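You operate a simulated robot arm through the tools that you are given. There is no shell and no other tool. Be economical: measure what you need, move in short steps, check, and stop when the job is done.

Carry out the task below with a simulated two-armed robot. There is one attempt and no reset: what you move stays moved.

JOB
Take the frame four and leave it on the roll bench top. Put the frame six on the island bench. Take the frame two and leave it on the island bench. Put the red cover on the fitting bench away on the rack shelf. Put two of the box filters from the island bench on the side bench. Put the towel six on the curing mat. Fetch the frame one and stand it on the roll bench top. Shut the padded drawer. Press the time button three times. Take the rinse sprayer and leave it on the island bench. Take the spray can and put it on the tint bench top. Do these in any order. Set down upright: frame one, rinse sprayer, spray can.

The check looks at the end state, three seconds after you hand in, the way a careful person would. Anything else that was tipped, shoved, dropped, spilled or broken makes it a failure. Lids that push on must go on centred and level and be pressed home; caps that screw on are set level and turned clockwise until they are tight. Flat cloth is picked up by pressing the open fingertips on it (5 to 10 N) and closing them slowly along it; thin cloth reads only 2 to 8 mm in the jaws.

ROBOT AND FRAMES
Two 7-joint arms with fingered hands on one trunk, on a base that drives. Base frame: it is fixed to the floor where the robot stands at the start and does not move with it; the origin is under the middle of the robot, x ahead of it, y to its left, z up. Lengths are in m, angles in rad, forces in N, time in s.
The left shoulder is at the start at [0.07, 0.142, 1.164], the right one opposite. Places, roughly: box filter [0.75, -3, 0.75]; curing mat [-0.8, 0, 0.9]; island bench [0.7, -2.6, 0.8]; padded drawer [-0.7, 0.2, 0.7]; rack shelf [2.2, -6.4, 0.3]; red cover (7x12x6 cm) [-0.1, -2.5, 0.9]; rinse sprayer [-0.5, 1.25, 1]; roll bench top [3.7, 0.6, 0.8]; side bench [3.4, -6.8, 0.8]; spray can [3.5, -4.75, 0.75]; time button [-0.8, -0.3, 0.9]; tint bench top [5.8, -7.4, 0.8]; towel six [1.25, -0.5, 1]. Payload 3.6 kg a hand.
The tool frame of a hand sits at the grasp point between the pads (the TCP): z along the fingers, y along the line on which they close. The tips reach 0.025 m beyond it. Largest opening 0.088 m; the body of the gripper starts 0.029 m behind the TCP. The gripper is a hand of 5 fingers: y runs from the thumb to the fingers, the wrist lies at [-0.013, -0.097, -0.162] in the tool frame.
Orientation is told as [roll, pitch, yaw] about the base's x, y, z axes, in that order, counted from this pose: with the fingers straight down and the wrist toward the robot, the tool's x, y and z point along [0, 1, 0], [1, 0, 0] and [0, 0, -1] of the base frame.

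CONTROLS
- The arms move only by the tool nudge_tool. It takes "left_motion", "right_motion" or both (then of equal length, played together; a hand with none holds still); each is a list of rows, each a list of 2 entries, a list of its own where there are three numbers: the shift along the tool's x, y, z in mm, then the turn, a rotation vector about the tool's x, y, z in rad. In form: [[[dx, dy, dz], [wx, wy, wz]], ...]. A call has 1 to 12 rows; each row shifts and turns the commanded pose from where the row before left it, along the tool's axes as they then stand. Rows are played at 5 a second. More than 0.05 m and 0.15 rad between two rows, and nothing of the call is played. Where a pose cannot be reached the arm comes as near as it can. A force on the tool above 40 N (or 10 N above the force at the start of the call, whichever is more), or a blocked arm, ends the call early, and 0.2 s more pass. In this call time passes only in rows, and 0.2 s behind the last. The reply holds the time, the measured pose of the TCP, the force on the tool along the base axes, the opening and the grip force, in the units named above and with some noise, with the torque about the TCP (base axes, N m) and any sound that the robot's microphone picked up, and new pictures: "views" is both (left out), scene, wrist or none (wrist: the cameras of the hands that moved).
- Cameras (640 x 400 px; columns grow to the right, rows downward): "scene" is now at [0.0669, -0.0526, 1.3495]; the picture's right is [-0.96, -0.29, 0.00], its down [-0.27, 0.89, -0.36] and it looks along [0.11, -0.35, -0.93] (base axes); focal length 214 px, centre (320, 200). "left" rides on the left gripper at [-0.059, -0.079, -0.105] in its tool frame; the picture's right is [-0.73, -0.32, 0.61], its down [0.62, -0.68, 0.38] and it looks along [0.29, 0.66, 0.70] (tool axes); focal length 234 px, centre (320, 200). "right" rides on the right gripper at [0.059, -0.079, -0.105] in its tool frame; the picture's right is [-0.73, 0.32, -0.61], its down [-0.62, -0.68, 0.38] and it looks along [-0.29, 0.66, 0.70] (tool axes); focal length 234 px, centre (320, 200).
- move_column(by): slides the trunk up (or, below 0, down) by that many m; the arms and the scene camera ride with it, the base frame stays. It gives what a move gives, with no picture.
- roll_base(legs): drives the robot by 1 to 6 legs, each [ahead, left, turn to the left] in m, m and rad, along the robot's own axes; the way and the turn of a leg run together, so that a leg with both is an arc; at most 1.5 m and 3.142 rad a leg. The arms and the cameras ride along, it lands a little off, and it stops where it bumps. It gives what a move gives, and a new picture of the scene camera.
- curl_fingers(index, middle, ring, little, thumb_bend, thumb_turn, hand): sets how far each is bent, from 0 (flat) to 1 (curled in); at 0.3 the hand is open as for a grip, at 0.7 the pads meet at the TCP. One left out holds its place. A second passes; each finger stops where it meets its share of the squeeze, and holds until it gets a number again. It is the only way to open and close the hand. It gives what a move gives, with no picture; readings hold the bend of each and the force on index, middle, ring, little, thumb and palm. thumb_turn goes from beside the hand (0) to across from the fingers (1), as for a grip.
- head_to(pan, tilt): turns the head with the scene camera to pan (to the left, within 1.501 rad either way) and tilt (down, from -0.506 to 1.204), counted from straight ahead of the robot. It gives what a move gives, and a new picture of the scene camera.
- measure_at(camera, pixels): for up to 12 pixels [column, row] of the newest picture of that camera ("zoom" is the newest enlarged one), the place [x, y, z] in the base frame of the surface seen there, good to about 0.002 m. The clock stands still meanwhile.
- inspect(camera, box): a new picture of the part [left, top, right, bottom] of that camera's present view, enlarged. The clock stands still meanwhile.
- hand_in(): hands the job in; it is judged then, once.

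Go step by step. Measure first, check grasps and placings, and put right what went wrong. The budget is 364 turns and 360 pictures, counting those below and the enlarged ones. Unless the task says otherwise, let go and move clear before handing in, and close with one line.

The tools are called after "Emit:" by a JSON object that holds its "fn" and its "kwargs". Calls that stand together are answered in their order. nudge_tool: Moves the arms, as the interface text tells. Its arguments: {"type":"object","properties":{"left_motion":{"type":"array"},"right_motion":{"type":"array"},"views":{"type":"string","enum":["both","scene","wrist","none"]}},"required":[]} The other tools are called the same way: move_column (by) slides the trunk up or down; curl_fingers (index, middle, ring, little, thumb_bend, thumb_turn, hand) moves the fingers one by one; roll_base (legs) drives the base; head_to (pan, tilt) turns the head that bears the scene camera; measure_at (camera, pixels) gives the place of the surface under pixels of a picture; inspect (camera, box) takes an enlarged picture of a part of a camera's view; hand_in () hands the job in.

At the start:

```text
time: 0.0
left_ee_pos: [0.5056, -0.0737, 1.2007]
left_tool_rot: [0.001, 0.0, 0.003]
left_contact_force: [-0.7, 0.3, 0.7]
left_torque: [0.02, -0.04, 0.01]
left_width: 0.0877
left_gripper_force: 0.0
left_shape: jaw
left_bend: [0.3, 0.3, 0.3, 0.3, 0.3, 0.98]
left_finger forces: [0.1, 0.0, 0.0, 0.0, 0.0, 0.0]
right_ee_pos: [0.3806, -0.4328, 1.181]
right_tool_rot: [-0.001, 0.001, 0.0]
right_contact_force: [0.2, 0.2, -0.3]
right_torque: [-0.01, 0.01, 0.01]
right_width: 0.0879
right_gripper_force: 0.0
right_shape: jaw
right_bend: [0.3, 0.3, 0.3, 0.3, 0.3, 0.98]
right_finger forces: [0.0, 0.1, 0.1, 0.0, 0.0, 0.0]
trunk travel left (down, up): [-0.7, 0.24]
robot x, y, heading: [-0.0008, -0.0034, 0.0]
head pan, tilt: [-1.272, 1.201]
```

scene: 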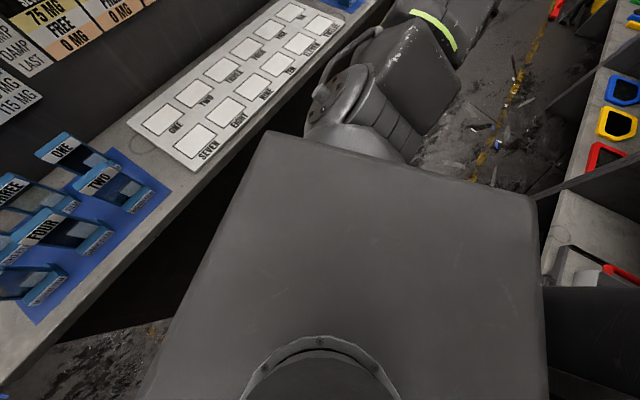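
right: 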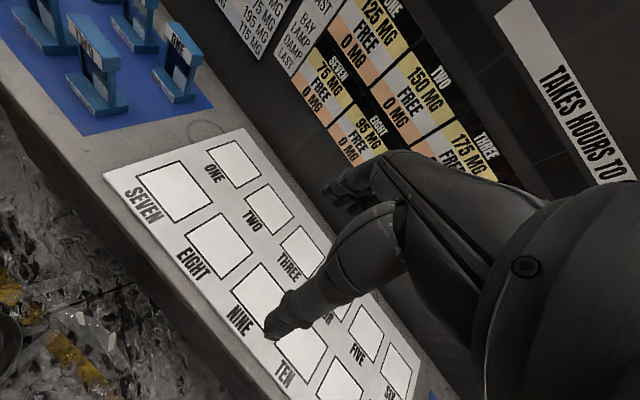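
left: 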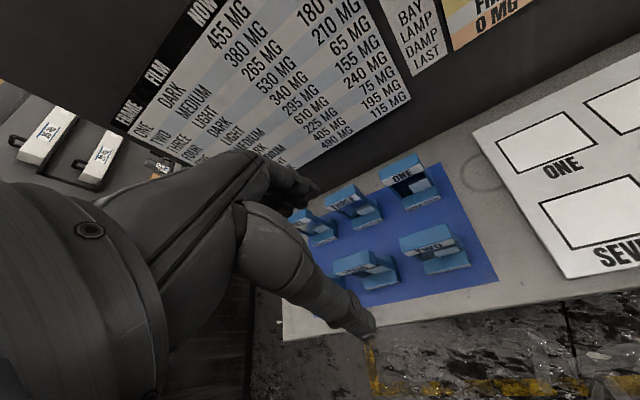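

The pictures show frames one to four standing on a blue mat ahead of the robot, with numbered squares beside it. I'll look around first, starting straight ahead.

Emit:
{"fn": "head_to", "kwargs": {"pan": 0, "tilt": 0.6}}

Emit:
{"fn": "head_to", "kwargs": {"pan": 1.4, "tilt": 0.4}}

Emit:
{"fn": "head_to", "kwargs": {"pan": -1.4, "tilt": 0.4}}

```text
time: 1.4
left_ee_pos: [0.5046, -0.0746, 1.2011]
left_tool_rot: [0.001, 0.001, 0.004]
left_contact_force: [0.4, 0.2, -0.6]
left_torque: [0.0, -0.02, -0.02]
left_width: 0.0874
left_gripper_force: 0.0
left_shape: jaw
left_bend: [0.3, 0.3, 0.3, 0.3, 0.3, 0.98]
left_finger forces: [0.1, 0.1, 0.0, 0.1, 0.0, 0.0]
right_ee_pos: [0.3798, -0.432, 1.1826]
right_tool_rot: [0.002, -0.001, 0.001]
right_contact_force: [0.0, 0.1, 0.5]
right_torque: [0.0, -0.02, 0.01]
right_width: 0.0879
right_gripper_force: 0.0
right_shape: jaw
right_bend: [0.3, 0.3, 0.3, 0.3, 0.3, 0.98]
right_finger forces: [0.0, 0.1, 0.0, 0.0, 0.0, 0.0]
trunk travel left (down, up): [-0.7, 0.24]
robot x, y, heading: [-0.0003, 0.002, 0.0]
head pan, tilt: [0.0, 0.6]
```

scene: 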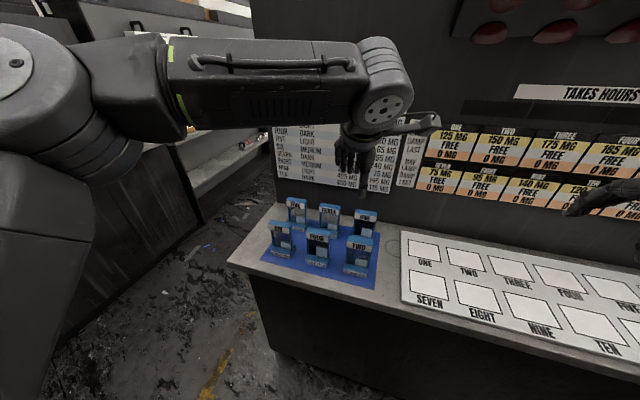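

```text
time: 3.0
left_ee_pos: [0.5059, -0.0737, 1.2004]
left_tool_rot: [0.0, 0.0, 0.002]
left_contact_force: [0.1, 0.5, -1.1]
left_torque: [0.01, -0.01, 0.04]
left_width: 0.0878
left_gripper_force: 0.1
left_shape: jaw
left_bend: [0.3, 0.3, 0.3, 0.3, 0.3, 0.98]
left_finger forces: [0.0, 0.0, 0.0, 0.1, 0.1, 0.1]
right_ee_pos: [0.38, -0.432, 1.183]
right_tool_rot: [0.003, -0.001, 0.001]
right_contact_force: [0.7, 0.9, -0.6]
right_torque: [0.0, 0.0, 0.0]
right_width: 0.0879
right_gripper_force: 0.0
right_shape: jaw
right_bend: [0.3, 0.3, 0.3, 0.3, 0.3, 0.98]
right_finger forces: [0.0, 0.0, 0.1, 0.0, 0.0, 0.0]
trunk travel left (down, up): [-0.7, 0.24]
robot x, y, heading: [-0.0014, -0.003, -0.008]
head pan, tilt: [1.4, 0.4]
```

scene: 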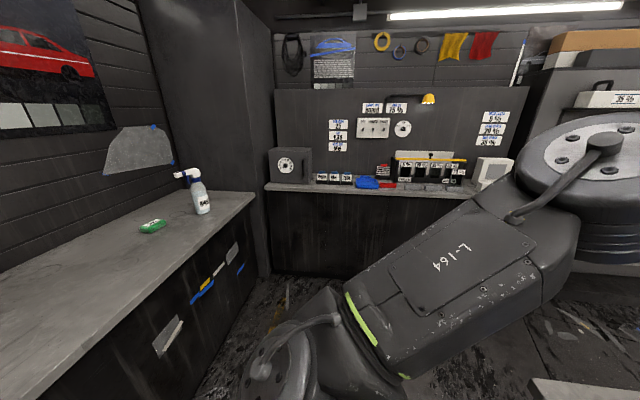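

```text
time: 5.5
left_ee_pos: [0.5057, -0.0742, 1.2009]
left_tool_rot: [0.0, 0.001, 0.003]
left_contact_force: [0.6, -0.5, -0.4]
left_torque: [-0.01, -0.02, -0.01]
left_width: 0.0876
left_gripper_force: 0.1
left_shape: jaw
left_bend: [0.3, 0.3, 0.3, 0.3, 0.3, 0.98]
left_finger forces: [0.0, 0.0, 0.0, 0.0, 0.0, 0.0]
right_ee_pos: [0.3802, -0.4319, 1.1827]
right_tool_rot: [0.001, 0.001, 0.0]
right_contact_force: [1.0, -0.2, -0.7]
right_torque: [-0.01, -0.03, 0.0]
right_width: 0.0875
right_gripper_force: 0.0
right_shape: jaw
right_bend: [0.3, 0.3, 0.3, 0.3, 0.3, 0.98]
right_finger forces: [0.1, 0.1, 0.0, 0.1, 0.1, 0.0]
trunk travel left (down, up): [-0.7, 0.24]
robot x, y, heading: [-0.0027, 0.001, 0.002]
head pan, tilt: [-1.4, 0.4]
```

scene: 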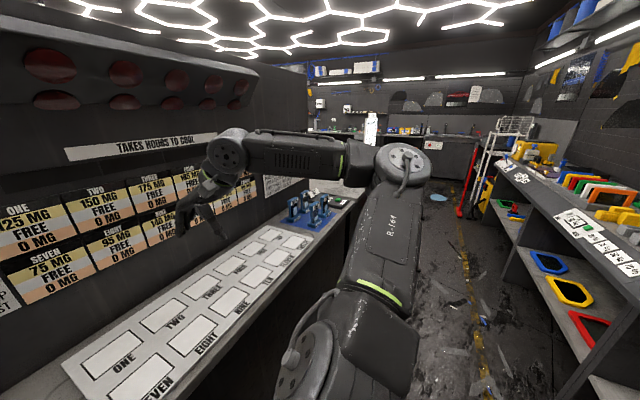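

Ahead is a bench with frames on a mat at left (pixels 270-380, 200-280) and another mat at far right. I'll get a detailed view of the frames and the right mat.

Emit:
{"fn": "head_to", "kwargs": {"pan": -0.6, "tilt": 0.55}}

Emit:
{"fn": "head_to", "kwargs": {"pan": 0.0, "tilt": 0.6}}

Emit:
{"fn": "inspect", "kwargs": {"camera": "scene", "box": [230, 180, 430, 305]}}

Emit:
{"fn": "measure_at", "kwargs": {"camera": "scene", "pixels": [[360, 242], [317, 235], [281, 226], [365, 216], [329, 210], [296, 203], [240, 262], [420, 292], [390, 180], [360, 285]]}}

```text
time: 6.6
left_ee_pos: [0.5049, -0.0752, 1.2008]
left_tool_rot: [0.001, 0.001, 0.002]
left_contact_force: [0.1, 0.2, -0.8]
left_torque: [-0.01, -0.01, -0.01]
left_width: 0.0877
left_gripper_force: 0.1
left_shape: jaw
left_bend: [0.3, 0.3, 0.3, 0.3, 0.3, 0.98]
left_finger forces: [0.0, 0.1, 0.0, 0.0, 0.0, 0.0]
right_ee_pos: [0.3798, -0.4337, 1.1826]
right_tool_rot: [0.002, -0.001, -0.001]
right_contact_force: [-0.6, -0.1, -0.4]
right_torque: [0.01, 0.03, 0.0]
right_width: 0.0878
right_gripper_force: 0.0
right_shape: jaw
right_bend: [0.3, 0.3, 0.3, 0.3, 0.3, 0.98]
right_finger forces: [0.0, 0.0, 0.0, 0.1, 0.0, 0.0]
trunk travel left (down, up): [-0.7, 0.24]
robot x, y, heading: [-0.0002, 0.0022, 0.003]
head pan, tilt: [-0.6, 0.55]
```

scene: 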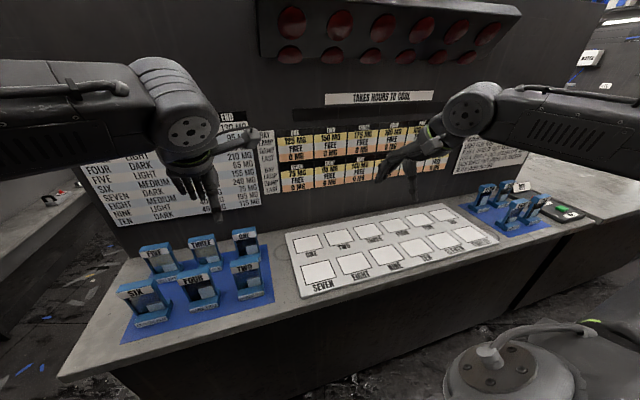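

```text
time: 7.6
left_ee_pos: [0.5056, -0.0741, 1.2011]
left_tool_rot: [0.0, -0.003, 0.002]
left_contact_force: [0.5, 0.2, -0.3]
left_torque: [-0.04, -0.01, 0.0]
left_width: 0.0877
left_gripper_force: 0.1
left_shape: jaw
left_bend: [0.3, 0.3, 0.3, 0.3, 0.3, 0.98]
left_finger forces: [0.0, 0.0, 0.0, 0.0, 0.1, 0.1]
right_ee_pos: [0.38, -0.4326, 1.1822]
right_tool_rot: [0.002, 0.001, 0.001]
right_contact_force: [0.7, -0.7, 0.2]
right_torque: [0.02, 0.03, 0.01]
right_width: 0.0879
right_gripper_force: 0.2
right_shape: jaw
right_bend: [0.3, 0.3, 0.3, 0.3, 0.3, 0.98]
right_finger forces: [0.0, 0.0, 0.0, 0.0, 0.0, 0.0]
trunk travel left (down, up): [-0.7, 0.24]
robot x, y, heading: [-0.0012, 0.0002, -0.001]
head pan, tilt: [0.0, 0.6]
```

scene: 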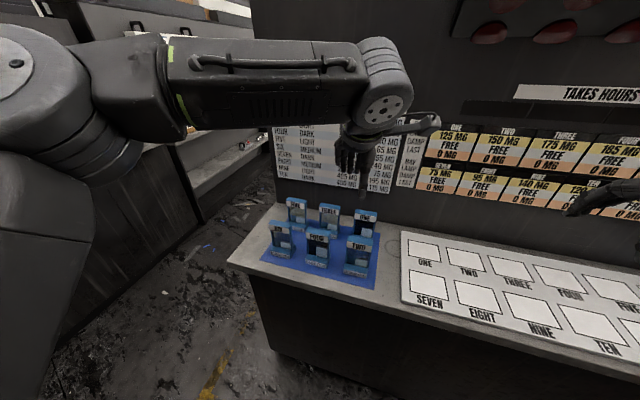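

```text
3.20 times, centred on (330, 242) of scene
```

zoom: 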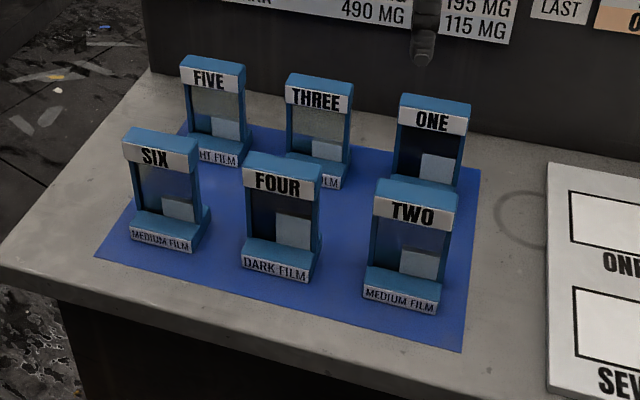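

```text
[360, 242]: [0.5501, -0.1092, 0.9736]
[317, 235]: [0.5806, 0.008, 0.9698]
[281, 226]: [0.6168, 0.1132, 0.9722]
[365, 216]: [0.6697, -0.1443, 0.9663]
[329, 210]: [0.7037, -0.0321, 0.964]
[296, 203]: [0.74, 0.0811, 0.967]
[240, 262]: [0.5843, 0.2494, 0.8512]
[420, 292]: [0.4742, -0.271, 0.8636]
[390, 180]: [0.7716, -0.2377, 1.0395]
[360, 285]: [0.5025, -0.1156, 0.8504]
```

Each frame is labelled, standing about 12 cm tall on a bench at z 0.85 (bench turned about -12°). The right mat holds similar items, so I'll zoom in there, then turn to look behind me.

Emit:
{"fn": "head_to", "kwargs": {"pan": -0.9, "tilt": 0.5}}

Emit:
{"fn": "inspect", "kwargs": {"camera": "scene", "box": [320, 100, 520, 225]}}

Emit:
{"fn": "roll_base", "kwargs": {"legs": [[-0.1, 0, 0], [0, 0, 3.1416]]}}

Emit:
{"fn": "head_to", "kwargs": {"pan": 0, "tilt": 0.5}}

```text
time: 8.8
left_ee_pos: [0.5051, -0.0744, 1.2011]
left_tool_rot: [0.0, 0.001, 0.0]
left_contact_force: [0.8, 0.1, -0.3]
left_torque: [-0.02, 0.0, 0.03]
left_width: 0.0875
left_gripper_force: 0.1
left_shape: jaw
left_bend: [0.3, 0.3, 0.3, 0.3, 0.3, 0.98]
left_finger forces: [0.1, 0.0, 0.0, 0.0, 0.1, 0.1]
right_ee_pos: [0.3806, -0.4329, 1.1824]
right_tool_rot: [0.002, 0.002, 0.002]
right_contact_force: [-0.3, 0.6, -0.5]
right_torque: [-0.02, 0.0, -0.02]
right_width: 0.0877
right_gripper_force: 0.0
right_shape: jaw
right_bend: [0.3, 0.3, 0.3, 0.3, 0.3, 0.98]
right_finger forces: [0.0, 0.1, 0.0, 0.1, 0.0, 0.0]
trunk travel left (down, up): [-0.7, 0.24]
robot x, y, heading: [0.0021, -0.0016, -0.002]
head pan, tilt: [-0.901, 0.499]
```

scene: 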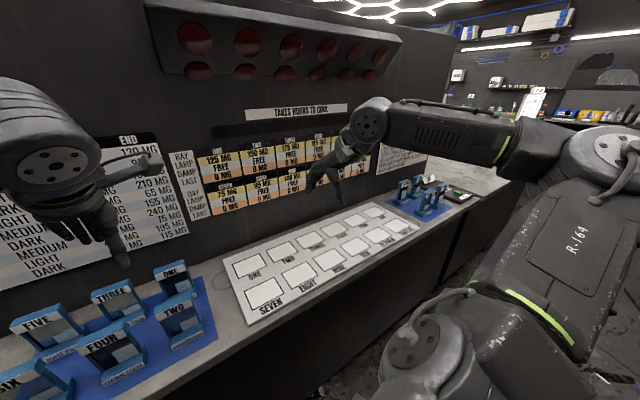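

```text
3.20 times, centred on (420, 162) of scene
```

zoom: 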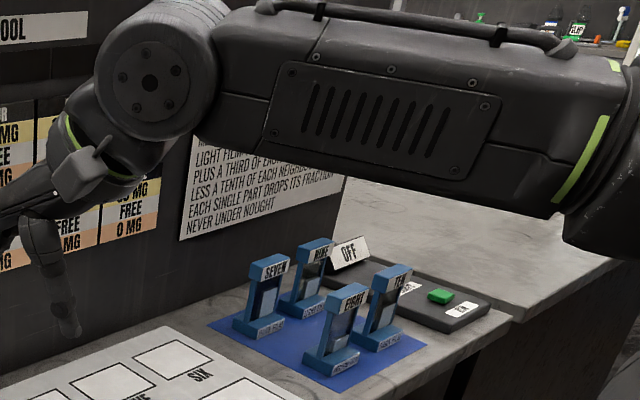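

```text
refused: 3.1416 is not a number from -3.14159 to 3.14159
```

```text
time: 10.0
left_ee_pos: [0.5052, -0.0734, 1.2012]
left_tool_rot: [0.0, -0.001, 0.002]
left_contact_force: [-0.5, -0.8, 0.1]
left_torque: [0.01, -0.02, 0.01]
left_width: 0.0874
left_gripper_force: 0.1
left_shape: jaw
left_bend: [0.3, 0.3, 0.3, 0.3, 0.3, 0.98]
left_finger forces: [0.1, 0.1, 0.1, 0.1, 0.1, 0.0]
right_ee_pos: [0.381, -0.4324, 1.1824]
right_tool_rot: [0.002, 0.0, 0.0]
right_contact_force: [0.5, -0.4, -0.2]
right_torque: [0.0, -0.01, 0.01]
right_width: 0.088
right_gripper_force: 0.1
right_shape: jaw
right_bend: [0.3, 0.3, 0.3, 0.3, 0.3, 0.98]
right_finger forces: [0.1, 0.0, 0.1, 0.0, 0.0, 0.0]
trunk travel left (down, up): [-0.7, 0.24]
robot x, y, heading: [0.0024, -0.0003, 0.0]
head pan, tilt: [0.0, 0.499]
```

scene: 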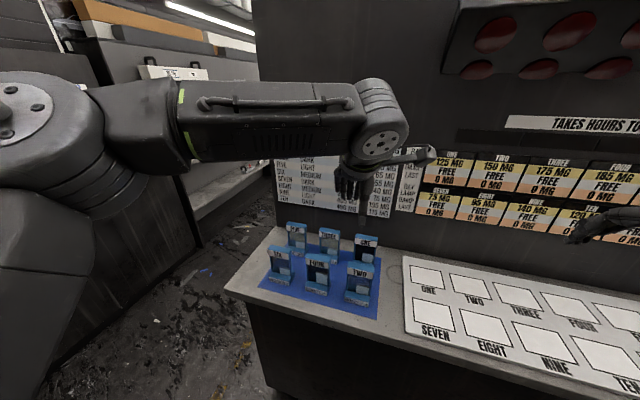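

The right mat holds frames seven to ten, so the left mat is mine. Before turning, I'll look along both sides toward the back to see clearances.

Emit:
{"fn": "head_to", "kwargs": {"pan": 1.5, "tilt": 0.8}}

Emit:
{"fn": "measure_at", "kwargs": {"camera": "scene", "pixels": [[120, 140], [60, 200], [150, 50], [200, 60]]}}

Emit:
{"fn": "head_to", "kwargs": {"pan": -1.5, "tilt": 0.7}}

Emit:
{"fn": "measure_at", "kwargs": {"camera": "scene", "pixels": [[560, 120], [520, 200], [600, 250], [580, 60], [630, 150], [400, 60]]}}

```text
time: 11.6
left_ee_pos: [0.5048, -0.0746, 1.2007]
left_tool_rot: [-0.001, 0.001, 0.002]
left_contact_force: [0.2, 0.4, 0.9]
left_torque: [-0.02, -0.01, 0.0]
left_width: 0.0877
left_gripper_force: 0.1
left_shape: jaw
left_bend: [0.3, 0.3, 0.3, 0.3, 0.3, 0.98]
left_finger forces: [0.1, 0.0, 0.1, 0.1, 0.1, 0.0]
right_ee_pos: [0.3799, -0.4327, 1.1825]
right_tool_rot: [0.004, 0.0, -0.001]
right_contact_force: [0.5, 0.6, 1.4]
right_torque: [0.01, -0.04, 0.0]
right_width: 0.0877
right_gripper_force: 0.1
right_shape: jaw
right_bend: [0.3, 0.3, 0.3, 0.3, 0.3, 0.98]
right_finger forces: [0.0, 0.0, 0.1, 0.1, 0.1, 0.0]
trunk travel left (down, up): [-0.7, 0.24]
robot x, y, heading: [-0.0008, -0.0026, 0.001]
head pan, tilt: [1.499, 0.799]
```

scene: 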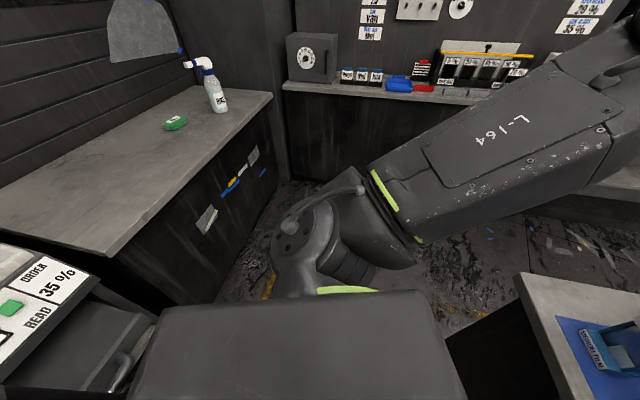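

```text
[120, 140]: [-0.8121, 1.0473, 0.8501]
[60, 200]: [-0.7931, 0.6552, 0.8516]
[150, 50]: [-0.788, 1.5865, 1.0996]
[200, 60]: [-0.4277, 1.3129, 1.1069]
```

```text
time: 14.2
left_ee_pos: [0.5054, -0.0741, 1.2011]
left_tool_rot: [0.0, -0.002, 0.003]
left_contact_force: [-0.4, -0.5, 0.6]
left_torque: [0.04, -0.03, 0.02]
left_width: 0.0876
left_gripper_force: 0.1
left_shape: jaw
left_bend: [0.3, 0.3, 0.3, 0.3, 0.3, 0.98]
left_finger forces: [0.0, 0.0, 0.0, 0.0, 0.1, 0.0]
right_ee_pos: [0.381, -0.4326, 1.1817]
right_tool_rot: [0.001, 0.0, -0.001]
right_contact_force: [0.1, 0.3, 0.3]
right_torque: [-0.02, 0.06, 0.0]
right_width: 0.0878
right_gripper_force: 0.1
right_shape: jaw
right_bend: [0.3, 0.3, 0.3, 0.3, 0.3, 0.98]
right_finger forces: [0.0, 0.0, 0.1, 0.0, 0.0, 0.0]
trunk travel left (down, up): [-0.7, 0.24]
robot x, y, heading: [0.0013, -0.0004, 0.002]
head pan, tilt: [-1.499, 0.7]
```

scene: 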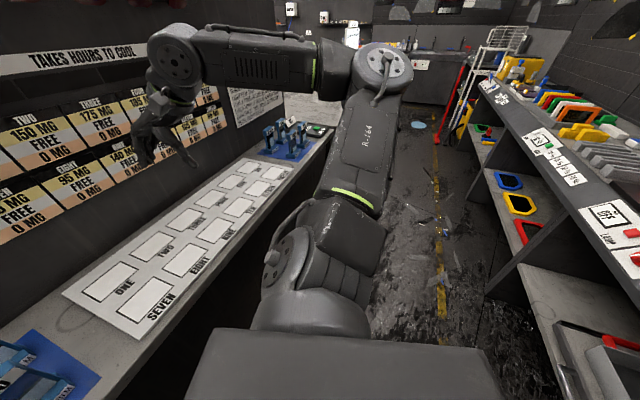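

```text
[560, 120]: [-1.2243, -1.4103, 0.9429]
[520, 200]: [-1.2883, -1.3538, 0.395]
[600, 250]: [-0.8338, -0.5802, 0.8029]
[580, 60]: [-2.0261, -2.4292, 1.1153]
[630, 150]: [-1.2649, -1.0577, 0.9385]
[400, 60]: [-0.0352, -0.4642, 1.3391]
```

Counters behind are at z 0.85 with low items; my hands are at 1.2. I'll raise the trunk a bit and turn in place.

Emit:
{"fn": "move_column", "kwargs": {"by": 0.12}}

Emit:
{"fn": "roll_base", "kwargs": {"legs": [[0, 0, -1.57]]}}

Emit:
{"fn": "head_to", "kwargs": {"pan": -1.0, "tilt": 0.7}}

```text
time: 15.7
left_ee_pos: [0.506, -0.0745, 1.3204]
left_tool_rot: [0.0, 0.0, 0.001]
left_contact_force: [-0.3, -0.7, -0.9]
left_torque: [0.02, -0.02, 0.0]
left_width: 0.0877
left_gripper_force: 0.1
left_shape: jaw
left_bend: [0.3, 0.3, 0.3, 0.3, 0.3, 0.98]
left_finger forces: [0.0, 0.1, 0.0, 0.0, 0.1, 0.0]
right_ee_pos: [0.3794, -0.4321, 1.3027]
right_tool_rot: [0.002, 0.002, 0.0]
right_contact_force: [-0.1, 0.2, 0.7]
right_torque: [-0.04, 0.02, 0.0]
right_width: 0.0879
right_gripper_force: 0.1
right_shape: jaw
right_bend: [0.3, 0.3, 0.3, 0.3, 0.3, 0.98]
right_finger forces: [0.1, 0.0, 0.1, 0.0, 0.0, 0.0]
trunk travel left (down, up): [-0.82, 0.12]
robot x, y, heading: [-0.0008, -0.0004, -0.004]
head pan, tilt: [-1.499, 0.7]
```

```text
time: 19.8
left_ee_pos: [-0.058, -0.5078, 1.3212]
left_tool_rot: [0.0, 0.0, -1.537]
left_contact_force: [0.3, 1.0, 0.7]
left_torque: [0.01, -0.01, 0.02]
left_width: 0.0878
left_gripper_force: 0.0
left_shape: jaw
left_bend: [0.3, 0.3, 0.3, 0.3, 0.3, 0.98]
left_finger forces: [0.1, 0.0, 0.1, 0.0, 0.0, 0.0]
right_ee_pos: [-0.4192, -0.3945, 1.3027]
right_tool_rot: [0.0, -0.002, -1.535]
right_contact_force: [-0.9, -0.3, 0.6]
right_torque: [0.02, -0.02, 0.02]
right_width: 0.0877
right_gripper_force: 0.0
right_shape: jaw
right_bend: [0.3, 0.3, 0.3, 0.3, 0.3, 0.98]
right_finger forces: [0.0, 0.1, 0.0, 0.1, 0.1, 0.0]
trunk travel left (down, up): [-0.82, 0.12]
robot x, y, heading: [-0.0009, 0.0022, -1.542]
head pan, tilt: [-1.499, 0.7]
```

scene: 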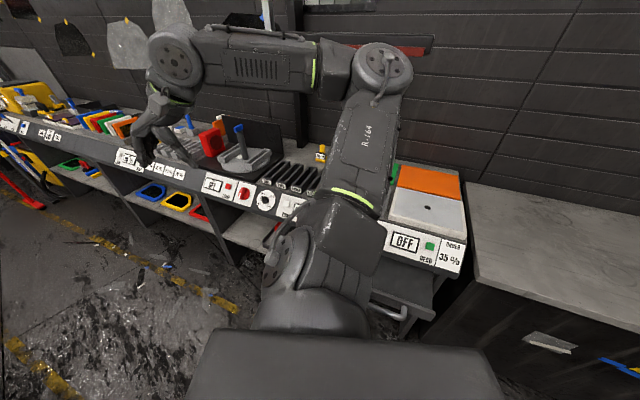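

```text
time: 20.8
left_ee_pos: [-0.0571, -0.507, 1.3213]
left_tool_rot: [0.0, 0.002, -1.535]
left_contact_force: [0.0, -0.7, 0.2]
left_torque: [-0.03, 0.04, 0.01]
left_width: 0.0875
left_gripper_force: 0.1
left_shape: jaw
left_bend: [0.3, 0.3, 0.3, 0.3, 0.3, 0.98]
left_finger forces: [0.1, 0.0, 0.0, 0.1, 0.0, 0.0]
right_ee_pos: [-0.4202, -0.3939, 1.3031]
right_tool_rot: [0.0, -0.001, -1.536]
right_contact_force: [0.5, -0.5, 0.4]
right_torque: [0.01, -0.01, -0.01]
right_width: 0.0877
right_gripper_force: 0.0
right_shape: jaw
right_bend: [0.3, 0.3, 0.3, 0.3, 0.3, 0.98]
right_finger forces: [0.0, 0.0, 0.0, 0.0, 0.0, 0.0]
trunk travel left (down, up): [-0.82, 0.12]
robot x, y, heading: [-0.0012, -0.0006, -1.538]
head pan, tilt: [-1.0, 0.7]
```

scene: 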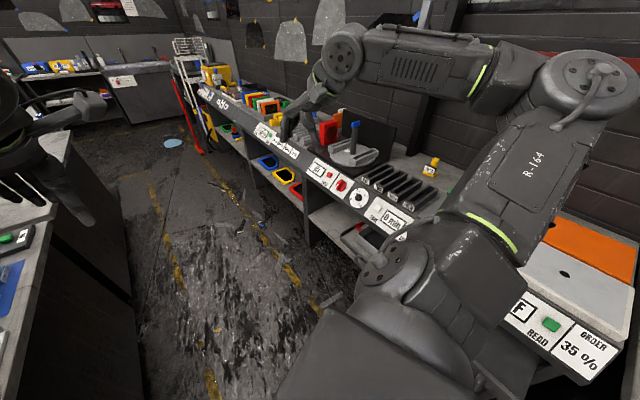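

The back bench has panels with buttons and a drawer with a handle beneath the 35% unit. I'll measure the drawer and keep turning.

Emit:
{"fn": "measure_at", "kwargs": {"camera": "scene", "pixels": [[480, 375], [545, 380], [600, 385], [410, 232], [590, 310]]}}

Emit:
{"fn": "roll_base", "kwargs": {"legs": [[0, 0, -0.8]]}}

Emit:
{"fn": "head_to", "kwargs": {"pan": -0.4, "tilt": 0.9}}

```text
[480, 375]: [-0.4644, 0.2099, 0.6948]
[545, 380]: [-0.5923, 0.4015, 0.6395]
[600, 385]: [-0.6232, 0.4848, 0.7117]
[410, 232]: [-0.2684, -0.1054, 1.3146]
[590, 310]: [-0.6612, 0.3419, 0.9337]
```

```text
time: 23.3
left_ee_pos: [-0.406, -0.3093, 1.3212]
left_tool_rot: [-0.001, -0.001, -2.345]
left_contact_force: [-0.7, 0.4, 0.2]
left_torque: [0.01, 0.02, -0.03]
left_width: 0.0875
left_gripper_force: 0.1
left_shape: jaw
left_bend: [0.3, 0.3, 0.3, 0.3, 0.3, 0.98]
left_finger forces: [0.1, 0.0, 0.0, 0.1, 0.0, 0.0]
right_ee_pos: [-0.5746, 0.0299, 1.3027]
right_tool_rot: [0.0, 0.002, -2.344]
right_contact_force: [-0.1, 0.4, 0.1]
right_torque: [0.02, 0.02, 0.0]
right_width: 0.088
right_gripper_force: 0.1
right_shape: jaw
right_bend: [0.3, 0.3, 0.3, 0.3, 0.3, 0.98]
right_finger forces: [0.1, 0.0, 0.0, 0.1, 0.0, 0.1]
trunk travel left (down, up): [-0.82, 0.12]
robot x, y, heading: [0.0027, -0.0002, -2.343]
head pan, tilt: [-1.0, 0.7]
```

scene: 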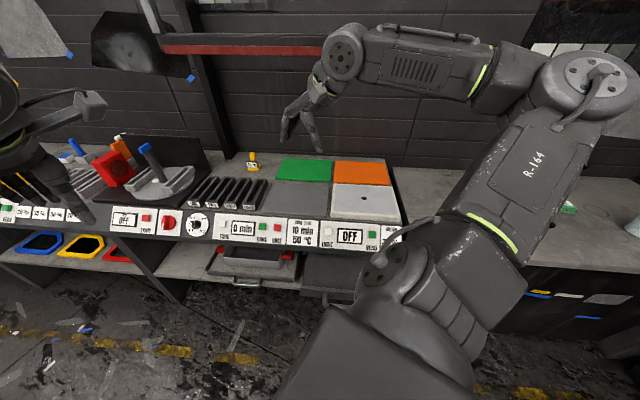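

```text
time: 24.3
left_ee_pos: [-0.4067, -0.3093, 1.3207]
left_tool_rot: [0.001, 0.001, -2.343]
left_contact_force: [0.2, 1.0, -0.4]
left_torque: [0.04, 0.0, -0.03]
left_width: 0.0878
left_gripper_force: 0.1
left_shape: jaw
left_bend: [0.3, 0.3, 0.3, 0.3, 0.3, 0.98]
left_finger forces: [0.0, 0.1, 0.0, 0.0, 0.0, 0.0]
right_ee_pos: [-0.5751, 0.0294, 1.3024]
right_tool_rot: [0.003, 0.001, -2.344]
right_contact_force: [0.7, 0.6, 0.7]
right_torque: [-0.02, -0.01, 0.01]
right_width: 0.0878
right_gripper_force: 0.0
right_shape: jaw
right_bend: [0.3, 0.3, 0.3, 0.3, 0.3, 0.98]
right_finger forces: [0.0, 0.0, 0.0, 0.0, 0.1, 0.0]
trunk travel left (down, up): [-0.82, 0.12]
robot x, y, heading: [-0.0033, 0.0022, -2.342]
head pan, tilt: [-0.4, 0.901]
```

scene: 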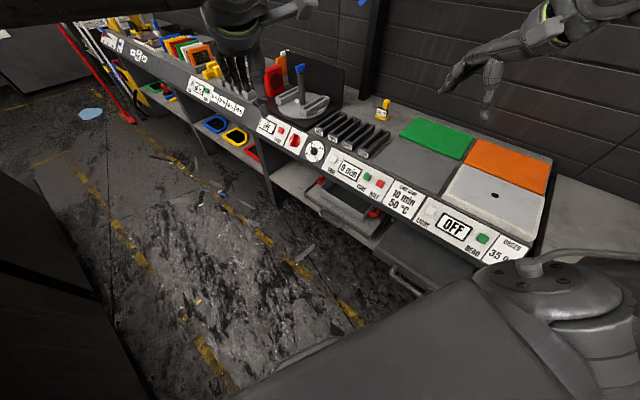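

The front panel now shows displays and buttons at (265-500, 125-255). I'll zoom in on it.

Emit:
{"fn": "inspect", "kwargs": {"camera": "scene", "box": [240, 100, 400, 200]}}

Emit:
{"fn": "inspect", "kwargs": {"camera": "scene", "box": [370, 110, 562, 290]}}

Emit:
{"fn": "inspect", "kwargs": {"camera": "scene", "box": [260, 140, 452, 300]}}

```text
4.00 times, centred on (320, 150) of scene
```

zoom: 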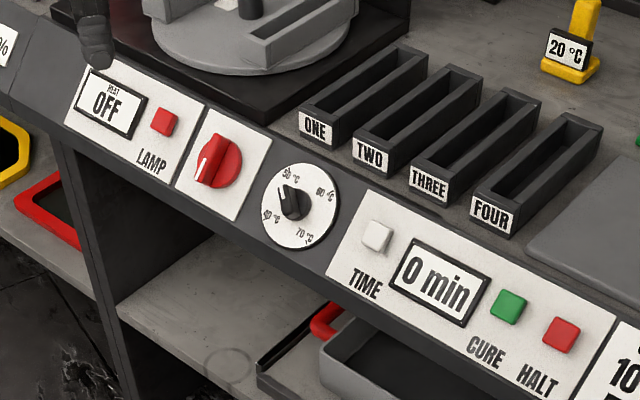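

```text
2.22 times, centred on (466, 200) of scene
```

zoom: 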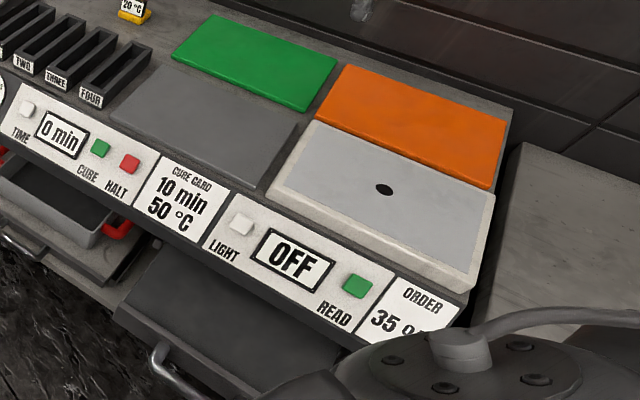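

```text
2.50 times, centred on (356, 220) of scene
```

zoom: 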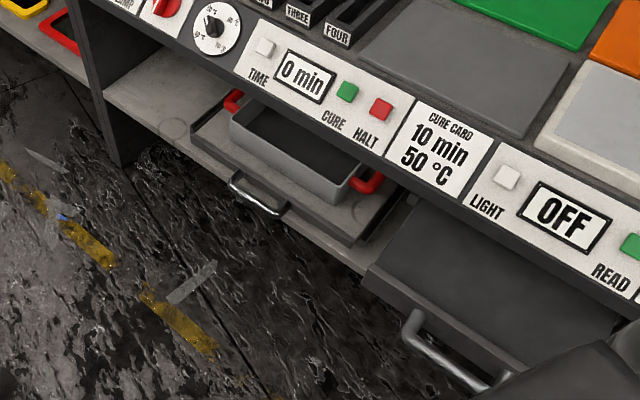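

TIME button is the white one at (333,162) with the display reading "0 min". I'll measure the mats, buttons and drawers.

Emit:
{"fn": "measure_at", "kwargs": {"camera": "scene", "pixels": [[334, 160], [318, 152], [420, 155], [435, 135], [505, 165], [498, 195], [405, 280], [430, 255], [350, 225], [460, 223], [350, 190], [395, 225]]}}

Emit:
{"fn": "roll_base", "kwargs": {"legs": [[0.0, 0.0, -0.3]]}}

Emit:
{"fn": "head_to", "kwargs": {"pan": -0.2, "tilt": 1.0}}

```text
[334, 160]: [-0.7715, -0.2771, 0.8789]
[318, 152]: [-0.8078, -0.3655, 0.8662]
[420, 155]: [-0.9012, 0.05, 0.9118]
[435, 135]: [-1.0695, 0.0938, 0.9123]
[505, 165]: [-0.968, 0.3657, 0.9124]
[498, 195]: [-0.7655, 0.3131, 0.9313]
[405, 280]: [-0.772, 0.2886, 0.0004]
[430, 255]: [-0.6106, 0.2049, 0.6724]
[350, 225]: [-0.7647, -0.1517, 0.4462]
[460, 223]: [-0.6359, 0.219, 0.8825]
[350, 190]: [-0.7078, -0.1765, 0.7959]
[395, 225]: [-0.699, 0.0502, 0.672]
```

```text
time: 25.6
left_ee_pos: [-0.4796, -0.1768, 1.3207]
left_tool_rot: [0.0, 0.0, -2.645]
left_contact_force: [-0.4, -0.1, -0.1]
left_torque: [0.0, 0.0, 0.0]
left_width: 0.0878
left_gripper_force: 0.0
left_shape: jaw
left_bend: [0.3, 0.3, 0.3, 0.3, 0.3, 0.98]
left_finger forces: [0.1, 0.1, 0.0, 0.1, 0.0, 0.1]
right_ee_pos: [-0.541, 0.1988, 1.3021]
right_tool_rot: [-0.001, 0.0, -2.648]
right_contact_force: [-0.9, 0.4, -0.3]
right_torque: [0.0, 0.02, 0.01]
right_width: 0.0879
right_gripper_force: 0.0
right_shape: jaw
right_bend: [0.3, 0.3, 0.3, 0.3, 0.3, 0.98]
right_finger forces: [0.0, 0.1, 0.1, 0.0, 0.0, 0.1]
trunk travel left (down, up): [-0.82, 0.12]
robot x, y, heading: [0.0012, -0.0032, -2.646]
head pan, tilt: [-0.4, 0.901]
```

scene: 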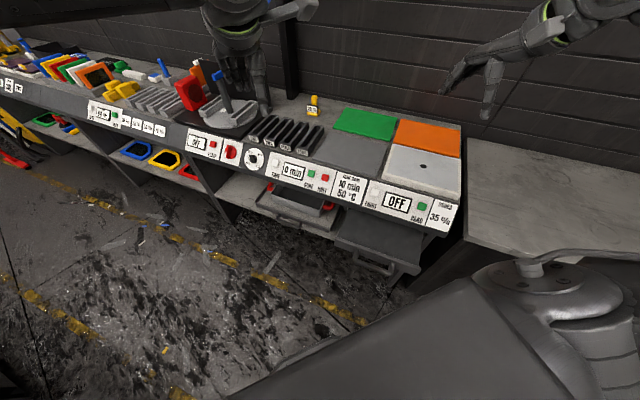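

```text
time: 26.4
left_ee_pos: [-0.4804, -0.1753, 1.3205]
left_tool_rot: [0.001, 0.001, -2.647]
left_contact_force: [0.4, -0.3, 0.4]
left_torque: [-0.01, -0.01, -0.02]
left_width: 0.0877
left_gripper_force: 0.1
left_shape: jaw
left_bend: [0.3, 0.3, 0.3, 0.3, 0.3, 0.98]
left_finger forces: [0.0, 0.0, 0.1, 0.0, 0.1, 0.0]
right_ee_pos: [-0.5396, 0.1998, 1.3028]
right_tool_rot: [0.001, 0.001, -2.645]
right_contact_force: [-0.6, -0.5, -0.3]
right_torque: [0.0, 0.03, 0.04]
right_width: 0.0879
right_gripper_force: 0.3
right_shape: jaw
right_bend: [0.3, 0.3, 0.3, 0.3, 0.3, 0.98]
right_finger forces: [0.0, 0.1, 0.0, 0.0, 0.0, 0.0]
trunk travel left (down, up): [-0.82, 0.12]
robot x, y, heading: [0.0023, 0.0006, -2.651]
head pan, tilt: [-0.201, 1.0]
```

scene: 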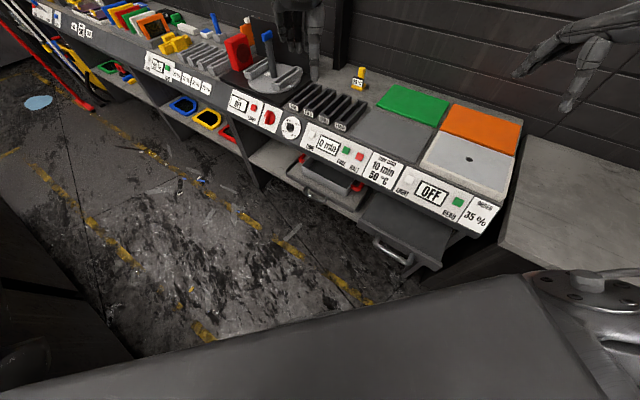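

The grey plate at [-0.9, 0.05, 0.91] matches the curing mat, and the drawer with the handle at [-0.46, 0.21, 0.695] is the padded one. I'll turn to face the bench squarely and shift left so the button is in reach.

Emit:
{"fn": "roll_base", "kwargs": {"legs": [[0.0, 0.0, -0.76], [0.0, 0.25, 0.0]]}}

Emit:
{"fn": "head_to", "kwargs": {"pan": 0.2, "tilt": 0.9}}

```text
time: 30.2
left_ee_pos: [-0.5335, -0.0328, 1.3211]
left_tool_rot: [0.002, 0.001, 2.875]
left_contact_force: [0.9, -0.5, 0.0]
left_torque: [-0.02, -0.02, 0.01]
left_width: 0.0877
left_gripper_force: 0.2
left_shape: jaw
left_bend: [0.3, 0.3, 0.3, 0.3, 0.3, 0.98]
left_finger forces: [0.0, 0.0, 0.1, 0.0, 0.0, 0.1]
right_ee_pos: [-0.3177, 0.2785, 1.3019]
right_tool_rot: [0.004, 0.0, 2.876]
right_contact_force: [0.2, 0.4, -0.4]
right_torque: [0.0, -0.01, -0.01]
right_width: 0.0878
right_gripper_force: 0.0
right_shape: jaw
right_bend: [0.3, 0.3, 0.3, 0.3, 0.3, 0.98]
right_finger forces: [0.0, 0.0, 0.1, 0.0, 0.0, 0.1]
trunk travel left (down, up): [-0.82, 0.12]
robot x, y, heading: [-0.07, -0.2422, 2.874]
head pan, tilt: [-0.201, 1.0]
```

scene: 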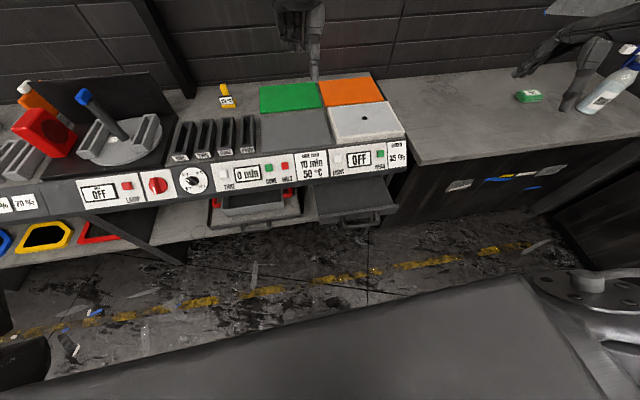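

```text
time: 31.1
left_ee_pos: [-0.5342, -0.0363, 1.321]
left_tool_rot: [0.0, -0.001, 2.877]
left_contact_force: [0.0, -0.4, -0.1]
left_torque: [-0.01, 0.01, 0.01]
left_width: 0.0873
left_gripper_force: 0.0
left_shape: jaw
left_bend: [0.3, 0.3, 0.3, 0.3, 0.3, 0.98]
left_finger forces: [0.0, 0.1, 0.0, 0.0, 0.0, 0.0]
right_ee_pos: [-0.3182, 0.2756, 1.3027]
right_tool_rot: [0.0, 0.002, 2.876]
right_contact_force: [-0.5, 0.0, -0.2]
right_torque: [0.01, -0.01, 0.02]
right_width: 0.0877
right_gripper_force: 0.0
right_shape: jaw
right_bend: [0.3, 0.3, 0.3, 0.3, 0.3, 0.98]
right_finger forces: [0.0, 0.0, 0.1, 0.1, 0.0, 0.0]
trunk travel left (down, up): [-0.82, 0.12]
robot x, y, heading: [-0.0676, -0.2405, 2.874]
head pan, tilt: [0.201, 0.901]
```

scene: 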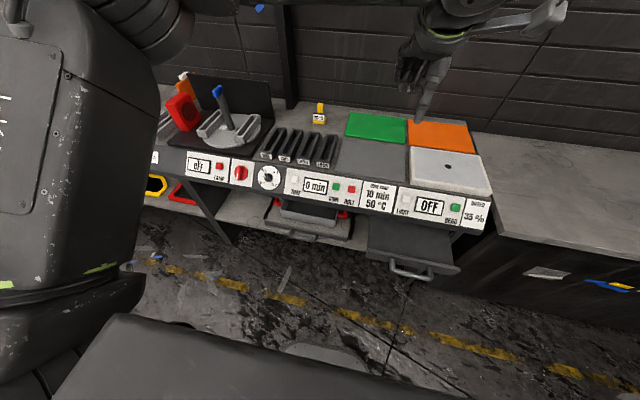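

The TIME button is at (296,180), about 0.67 m ahead. I'll take a zoom and measure the panel tilt, then drive 0.12 m closer.

Emit:
{"fn": "roll_base", "kwargs": {"legs": [[0.12, 0, 0]]}}

Emit:
{"fn": "inspect", "kwargs": {"camera": "scene", "box": [220, 120, 500, 295]}}

```text
time: 32.3
left_ee_pos: [-0.6451, -0.0031, 1.3218]
left_tool_rot: [0.0, -0.002, 2.872]
left_contact_force: [0.3, -0.8, 0.1]
left_torque: [0.0, 0.02, 0.0]
left_width: 0.0878
left_gripper_force: 0.1
left_shape: jaw
left_bend: [0.3, 0.3, 0.3, 0.3, 0.3, 0.98]
left_finger forces: [0.0, 0.0, 0.0, 0.0, 0.1, 0.0]
right_ee_pos: [-0.429, 0.3083, 1.3042]
right_tool_rot: [0.001, -0.001, 2.873]
right_contact_force: [0.1, 0.7, 0.1]
right_torque: [0.01, 0.06, -0.01]
right_width: 0.0877
right_gripper_force: 0.0
right_shape: jaw
right_bend: [0.3, 0.3, 0.3, 0.3, 0.3, 0.98]
right_finger forces: [0.0, 0.0, 0.0, 0.0, 0.0, 0.0]
trunk travel left (down, up): [-0.82, 0.12]
robot x, y, heading: [-0.1802, -0.2087, 2.875]
head pan, tilt: [0.201, 0.901]
```

scene: 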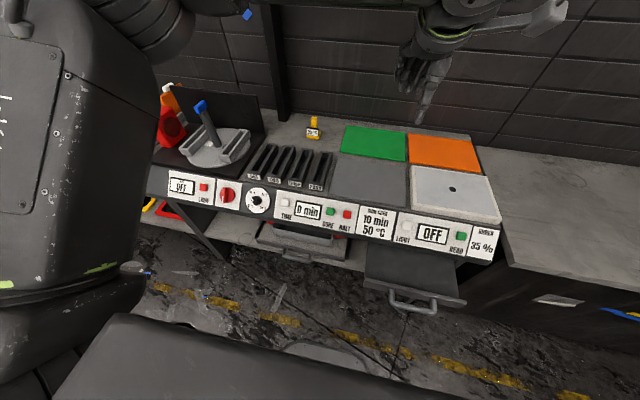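

```text
2.29 times, centred on (360, 208) of scene
```

zoom: 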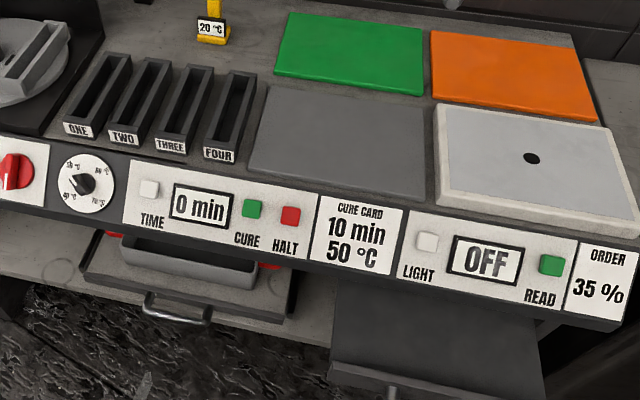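

Emit:
{"fn": "measure_at", "kwargs": {"camera": "zoom", "pixels": [[148, 188], [148, 180], [140, 220], [165, 172], [128, 222], [300, 260], [340, 130], [280, 100], [430, 110], [425, 190], [260, 170], [380, 385]]}}

Emit:
{"fn": "measure_at", "kwargs": {"camera": "scene", "pixels": [[412, 310], [366, 282], [465, 302], [372, 250], [462, 270], [410, 265]]}}

```text
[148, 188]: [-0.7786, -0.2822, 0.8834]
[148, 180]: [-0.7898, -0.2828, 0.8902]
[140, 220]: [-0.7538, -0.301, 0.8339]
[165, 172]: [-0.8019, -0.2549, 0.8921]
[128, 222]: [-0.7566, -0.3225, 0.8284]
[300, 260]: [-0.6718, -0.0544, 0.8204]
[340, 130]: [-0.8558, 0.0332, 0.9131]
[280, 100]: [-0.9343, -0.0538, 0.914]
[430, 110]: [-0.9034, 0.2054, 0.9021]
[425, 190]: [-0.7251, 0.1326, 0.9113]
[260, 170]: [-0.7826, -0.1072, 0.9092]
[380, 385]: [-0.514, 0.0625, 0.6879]
```

```text
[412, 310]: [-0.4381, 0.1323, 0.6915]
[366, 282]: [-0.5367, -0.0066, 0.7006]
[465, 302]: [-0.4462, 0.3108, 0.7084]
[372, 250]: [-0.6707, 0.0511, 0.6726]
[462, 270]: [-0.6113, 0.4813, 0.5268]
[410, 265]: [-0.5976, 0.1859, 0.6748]
```

The panel slopes at 45° and the button's face is at [-0.779,-0.282,0.883]. I'll make a pinched fist with the left index and tilt that hand to point into the panel above the button.

Emit:
{"fn": "curl_fingers", "kwargs": {"hand": "left", "index": 0.7, "middle": 1, "ring": 1, "little": 1, "thumb_bend": 0.7}}

Emit:
{"fn": "nudge_tool", "kwargs": {"left_motion": [[[50, 0, 40], [0, 0, 0]], [[50, 0, 40], [0, 0, 0]], [[50, 0, 40], [0, 0, 0]], [[50, 0, 40], [0, 0, 0]], [[50, 0, 40], [0, 0, 0]], [[50, 0, 40], [0, 0, 0]], [[0, 0, 0], [-0.131, 0, 0]], [[0, 0, 0], [-0.131, 0, 0]], [[0, 0, 0], [-0.131, 0, 0]], [[0, 0, 0], [-0.131, 0, 0]], [[0, 0, 0], [-0.131, 0, 0]], [[0, 0, 0], [-0.131, 0, 0]]]}}

```text
time: 33.3
left_ee_pos: [-0.6475, -0.0034, 1.32]
left_tool_rot: [0.001, 0.0, 2.871]
left_contact_force: [-0.6, 0.2, -0.4]
left_torque: [0.02, -0.03, 0.0]
left_width: 0.0
left_gripper_force: 0.0
left_shape: fingers
left_bend: [0.7, 1.0, 1.0, 1.0, 0.7, 0.98]
left_finger forces: [0.0, 0.0, 0.1, 0.0, 0.0, 0.0]
right_ee_pos: [-0.4298, 0.3088, 1.3034]
right_tool_rot: [-0.001, 0.0, 2.872]
right_contact_force: [-1.0, 0.6, 0.2]
right_torque: [0.01, 0.01, -0.01]
right_width: 0.0878
right_gripper_force: 0.1
right_shape: jaw
right_bend: [0.3, 0.3, 0.3, 0.3, 0.3, 0.98]
right_finger forces: [0.1, 0.0, 0.0, 0.0, 0.1, 0.0]
trunk travel left (down, up): [-0.82, 0.12]
robot x, y, heading: [-0.1788, -0.2088, 2.868]
head pan, tilt: [0.201, 0.901]
```

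```text
refused: row 1 steps farther than a row can; nothing moved
```

The row was too long (64 mm); I'll shorten it.

Emit:
{"fn": "nudge_tool", "kwargs": {"left_motion": [[[38, 0, 30], [0, 0, 0]], [[38, 0, 30], [0, 0, 0]], [[38, 0, 30], [0, 0, 0]], [[38, 0, 30], [0, 0, 0]], [[38, 0, 30], [0, 0, 0]], [[38, 0, 30], [0, 0, 0]], [[38, 0, 30], [0, 0, 0]], [[38, 0, 30], [0, 0, 0]], [[0, 0, 0], [-0.14, 0, 0]], [[0, 0, 0], [-0.14, 0, 0]], [[0, 0, 0], [-0.14, 0, 0]], [[0, 0, 0], [-0.14, 0, 0]]]}}

```text
time: 35.9
left_ee_pos: [-0.7277, -0.295, 1.0819]
left_tool_rot: [-0.001, -0.561, 2.871]
left_contact_force: [1.3, -0.3, -0.4]
left_torque: [-0.03, 0.01, -0.01]
left_width: 0.0001
left_gripper_force: 0.0
left_shape: fingers
left_bend: [0.7, 1.0, 1.0, 1.0, 0.7, 0.98]
left_finger forces: [0.0, 0.0, 0.0, 0.1, 0.0, 0.0]
right_ee_pos: [-0.4304, 0.3088, 1.3026]
right_tool_rot: [0.001, 0.0, 2.871]
right_contact_force: [1.1, -0.8, -0.1]
right_torque: [-0.02, -0.01, 0.03]
right_width: 0.088
right_gripper_force: 0.0
right_shape: jaw
right_bend: [0.3, 0.3, 0.3, 0.3, 0.3, 0.98]
right_finger forces: [0.0, 0.1, 0.0, 0.0, 0.1, 0.0]
trunk travel left (down, up): [-0.82, 0.12]
robot x, y, heading: [-0.1777, -0.2086, 2.869]
head pan, tilt: [0.201, 0.901]
```

scene: 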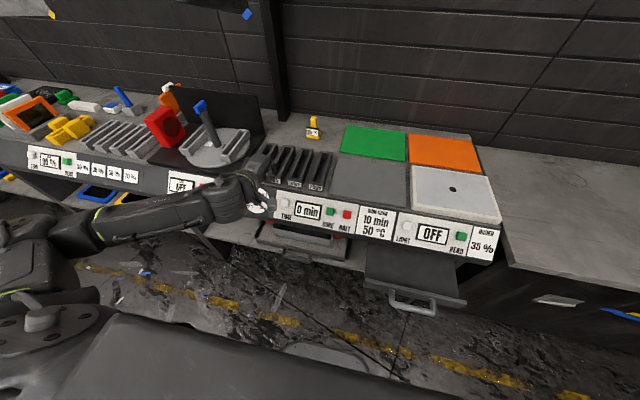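
left: 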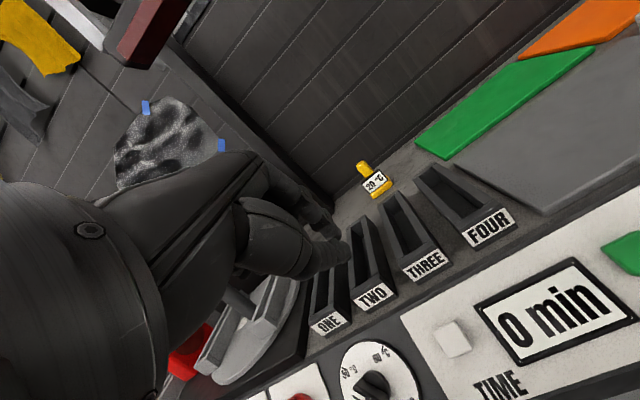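

The tilt is at 0.56; I'll finish to 45° and lower to a standoff, then measure the fingertip.

Emit:
{"fn": "nudge_tool", "kwargs": {"left_motion": [[[0, 0, 0], [-0.112, 0, 0]], [[0, 0, 0], [-0.112, 0, 0]], [[0, -34, 34], [0, 0, 0]], [[0, -34, 34], [0, 0, 0]], [[0, -34, 34], [0, 0, 0]]], "views": "both"}}

Emit:
{"fn": "inspect", "kwargs": {"camera": "left", "box": [200, 150, 520, 350]}}

```text
time: 37.1
left_ee_pos: [-0.7272, -0.295, 0.9377]
left_tool_rot: [0.003, -0.786, 2.872]
left_contact_force: [-0.7, 0.6, 0.0]
left_torque: [-0.01, 0.04, -0.02]
left_width: 0.0001
left_gripper_force: 0.1
left_shape: fingers
left_bend: [0.7, 1.0, 1.0, 1.0, 0.7, 0.98]
left_finger forces: [0.0, 0.1, 0.1, 0.0, 0.0, 0.0]
right_ee_pos: [-0.4296, 0.309, 1.3022]
right_tool_rot: [0.001, -0.002, 2.873]
right_contact_force: [0.4, -0.4, 0.5]
right_torque: [0.01, -0.02, 0.02]
right_width: 0.088
right_gripper_force: 0.0
right_shape: jaw
right_bend: [0.3, 0.3, 0.3, 0.3, 0.3, 0.98]
right_finger forces: [0.0, 0.0, 0.0, 0.0, 0.1, 0.0]
trunk travel left (down, up): [-0.82, 0.12]
robot x, y, heading: [-0.1804, -0.2083, 2.866]
head pan, tilt: [0.201, 0.901]
```

scene: 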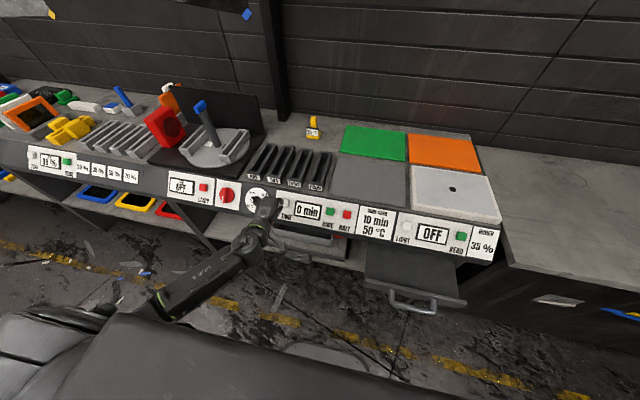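
left: 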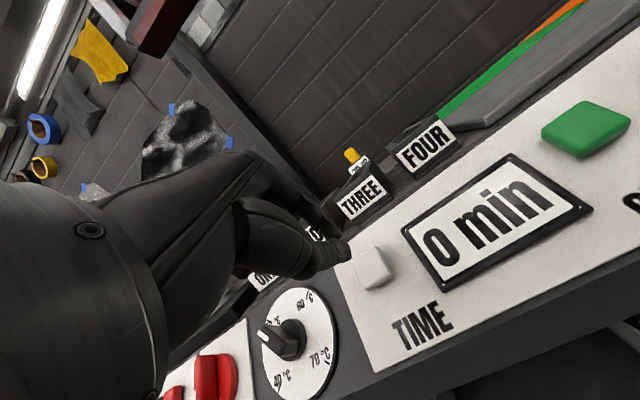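

```text
2.00 times, centred on (360, 250) of left
```

zoom: 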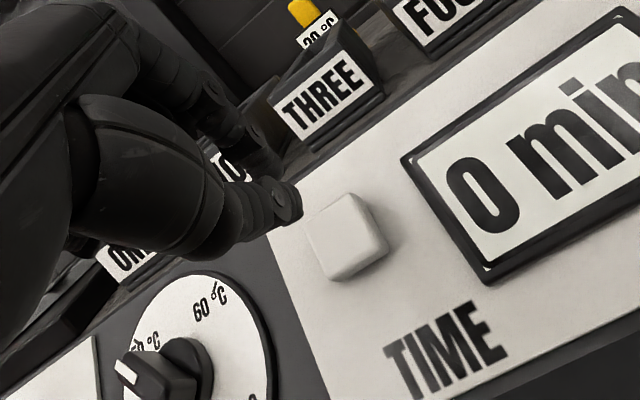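

The fingertip is at zoom (288,205) and the button at (345,235). I'll measure both.

Emit:
{"fn": "measure_at", "kwargs": {"camera": "zoom", "pixels": [[285, 200], [295, 205], [240, 225], [340, 225], [355, 210], [325, 245], [362, 245], [265, 150]]}}

```text
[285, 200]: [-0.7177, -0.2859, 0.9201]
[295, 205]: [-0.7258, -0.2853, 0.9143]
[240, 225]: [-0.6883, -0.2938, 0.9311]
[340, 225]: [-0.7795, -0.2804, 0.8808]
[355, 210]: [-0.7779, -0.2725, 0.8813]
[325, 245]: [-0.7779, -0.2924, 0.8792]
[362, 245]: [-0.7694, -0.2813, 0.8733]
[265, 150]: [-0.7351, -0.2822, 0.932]
```

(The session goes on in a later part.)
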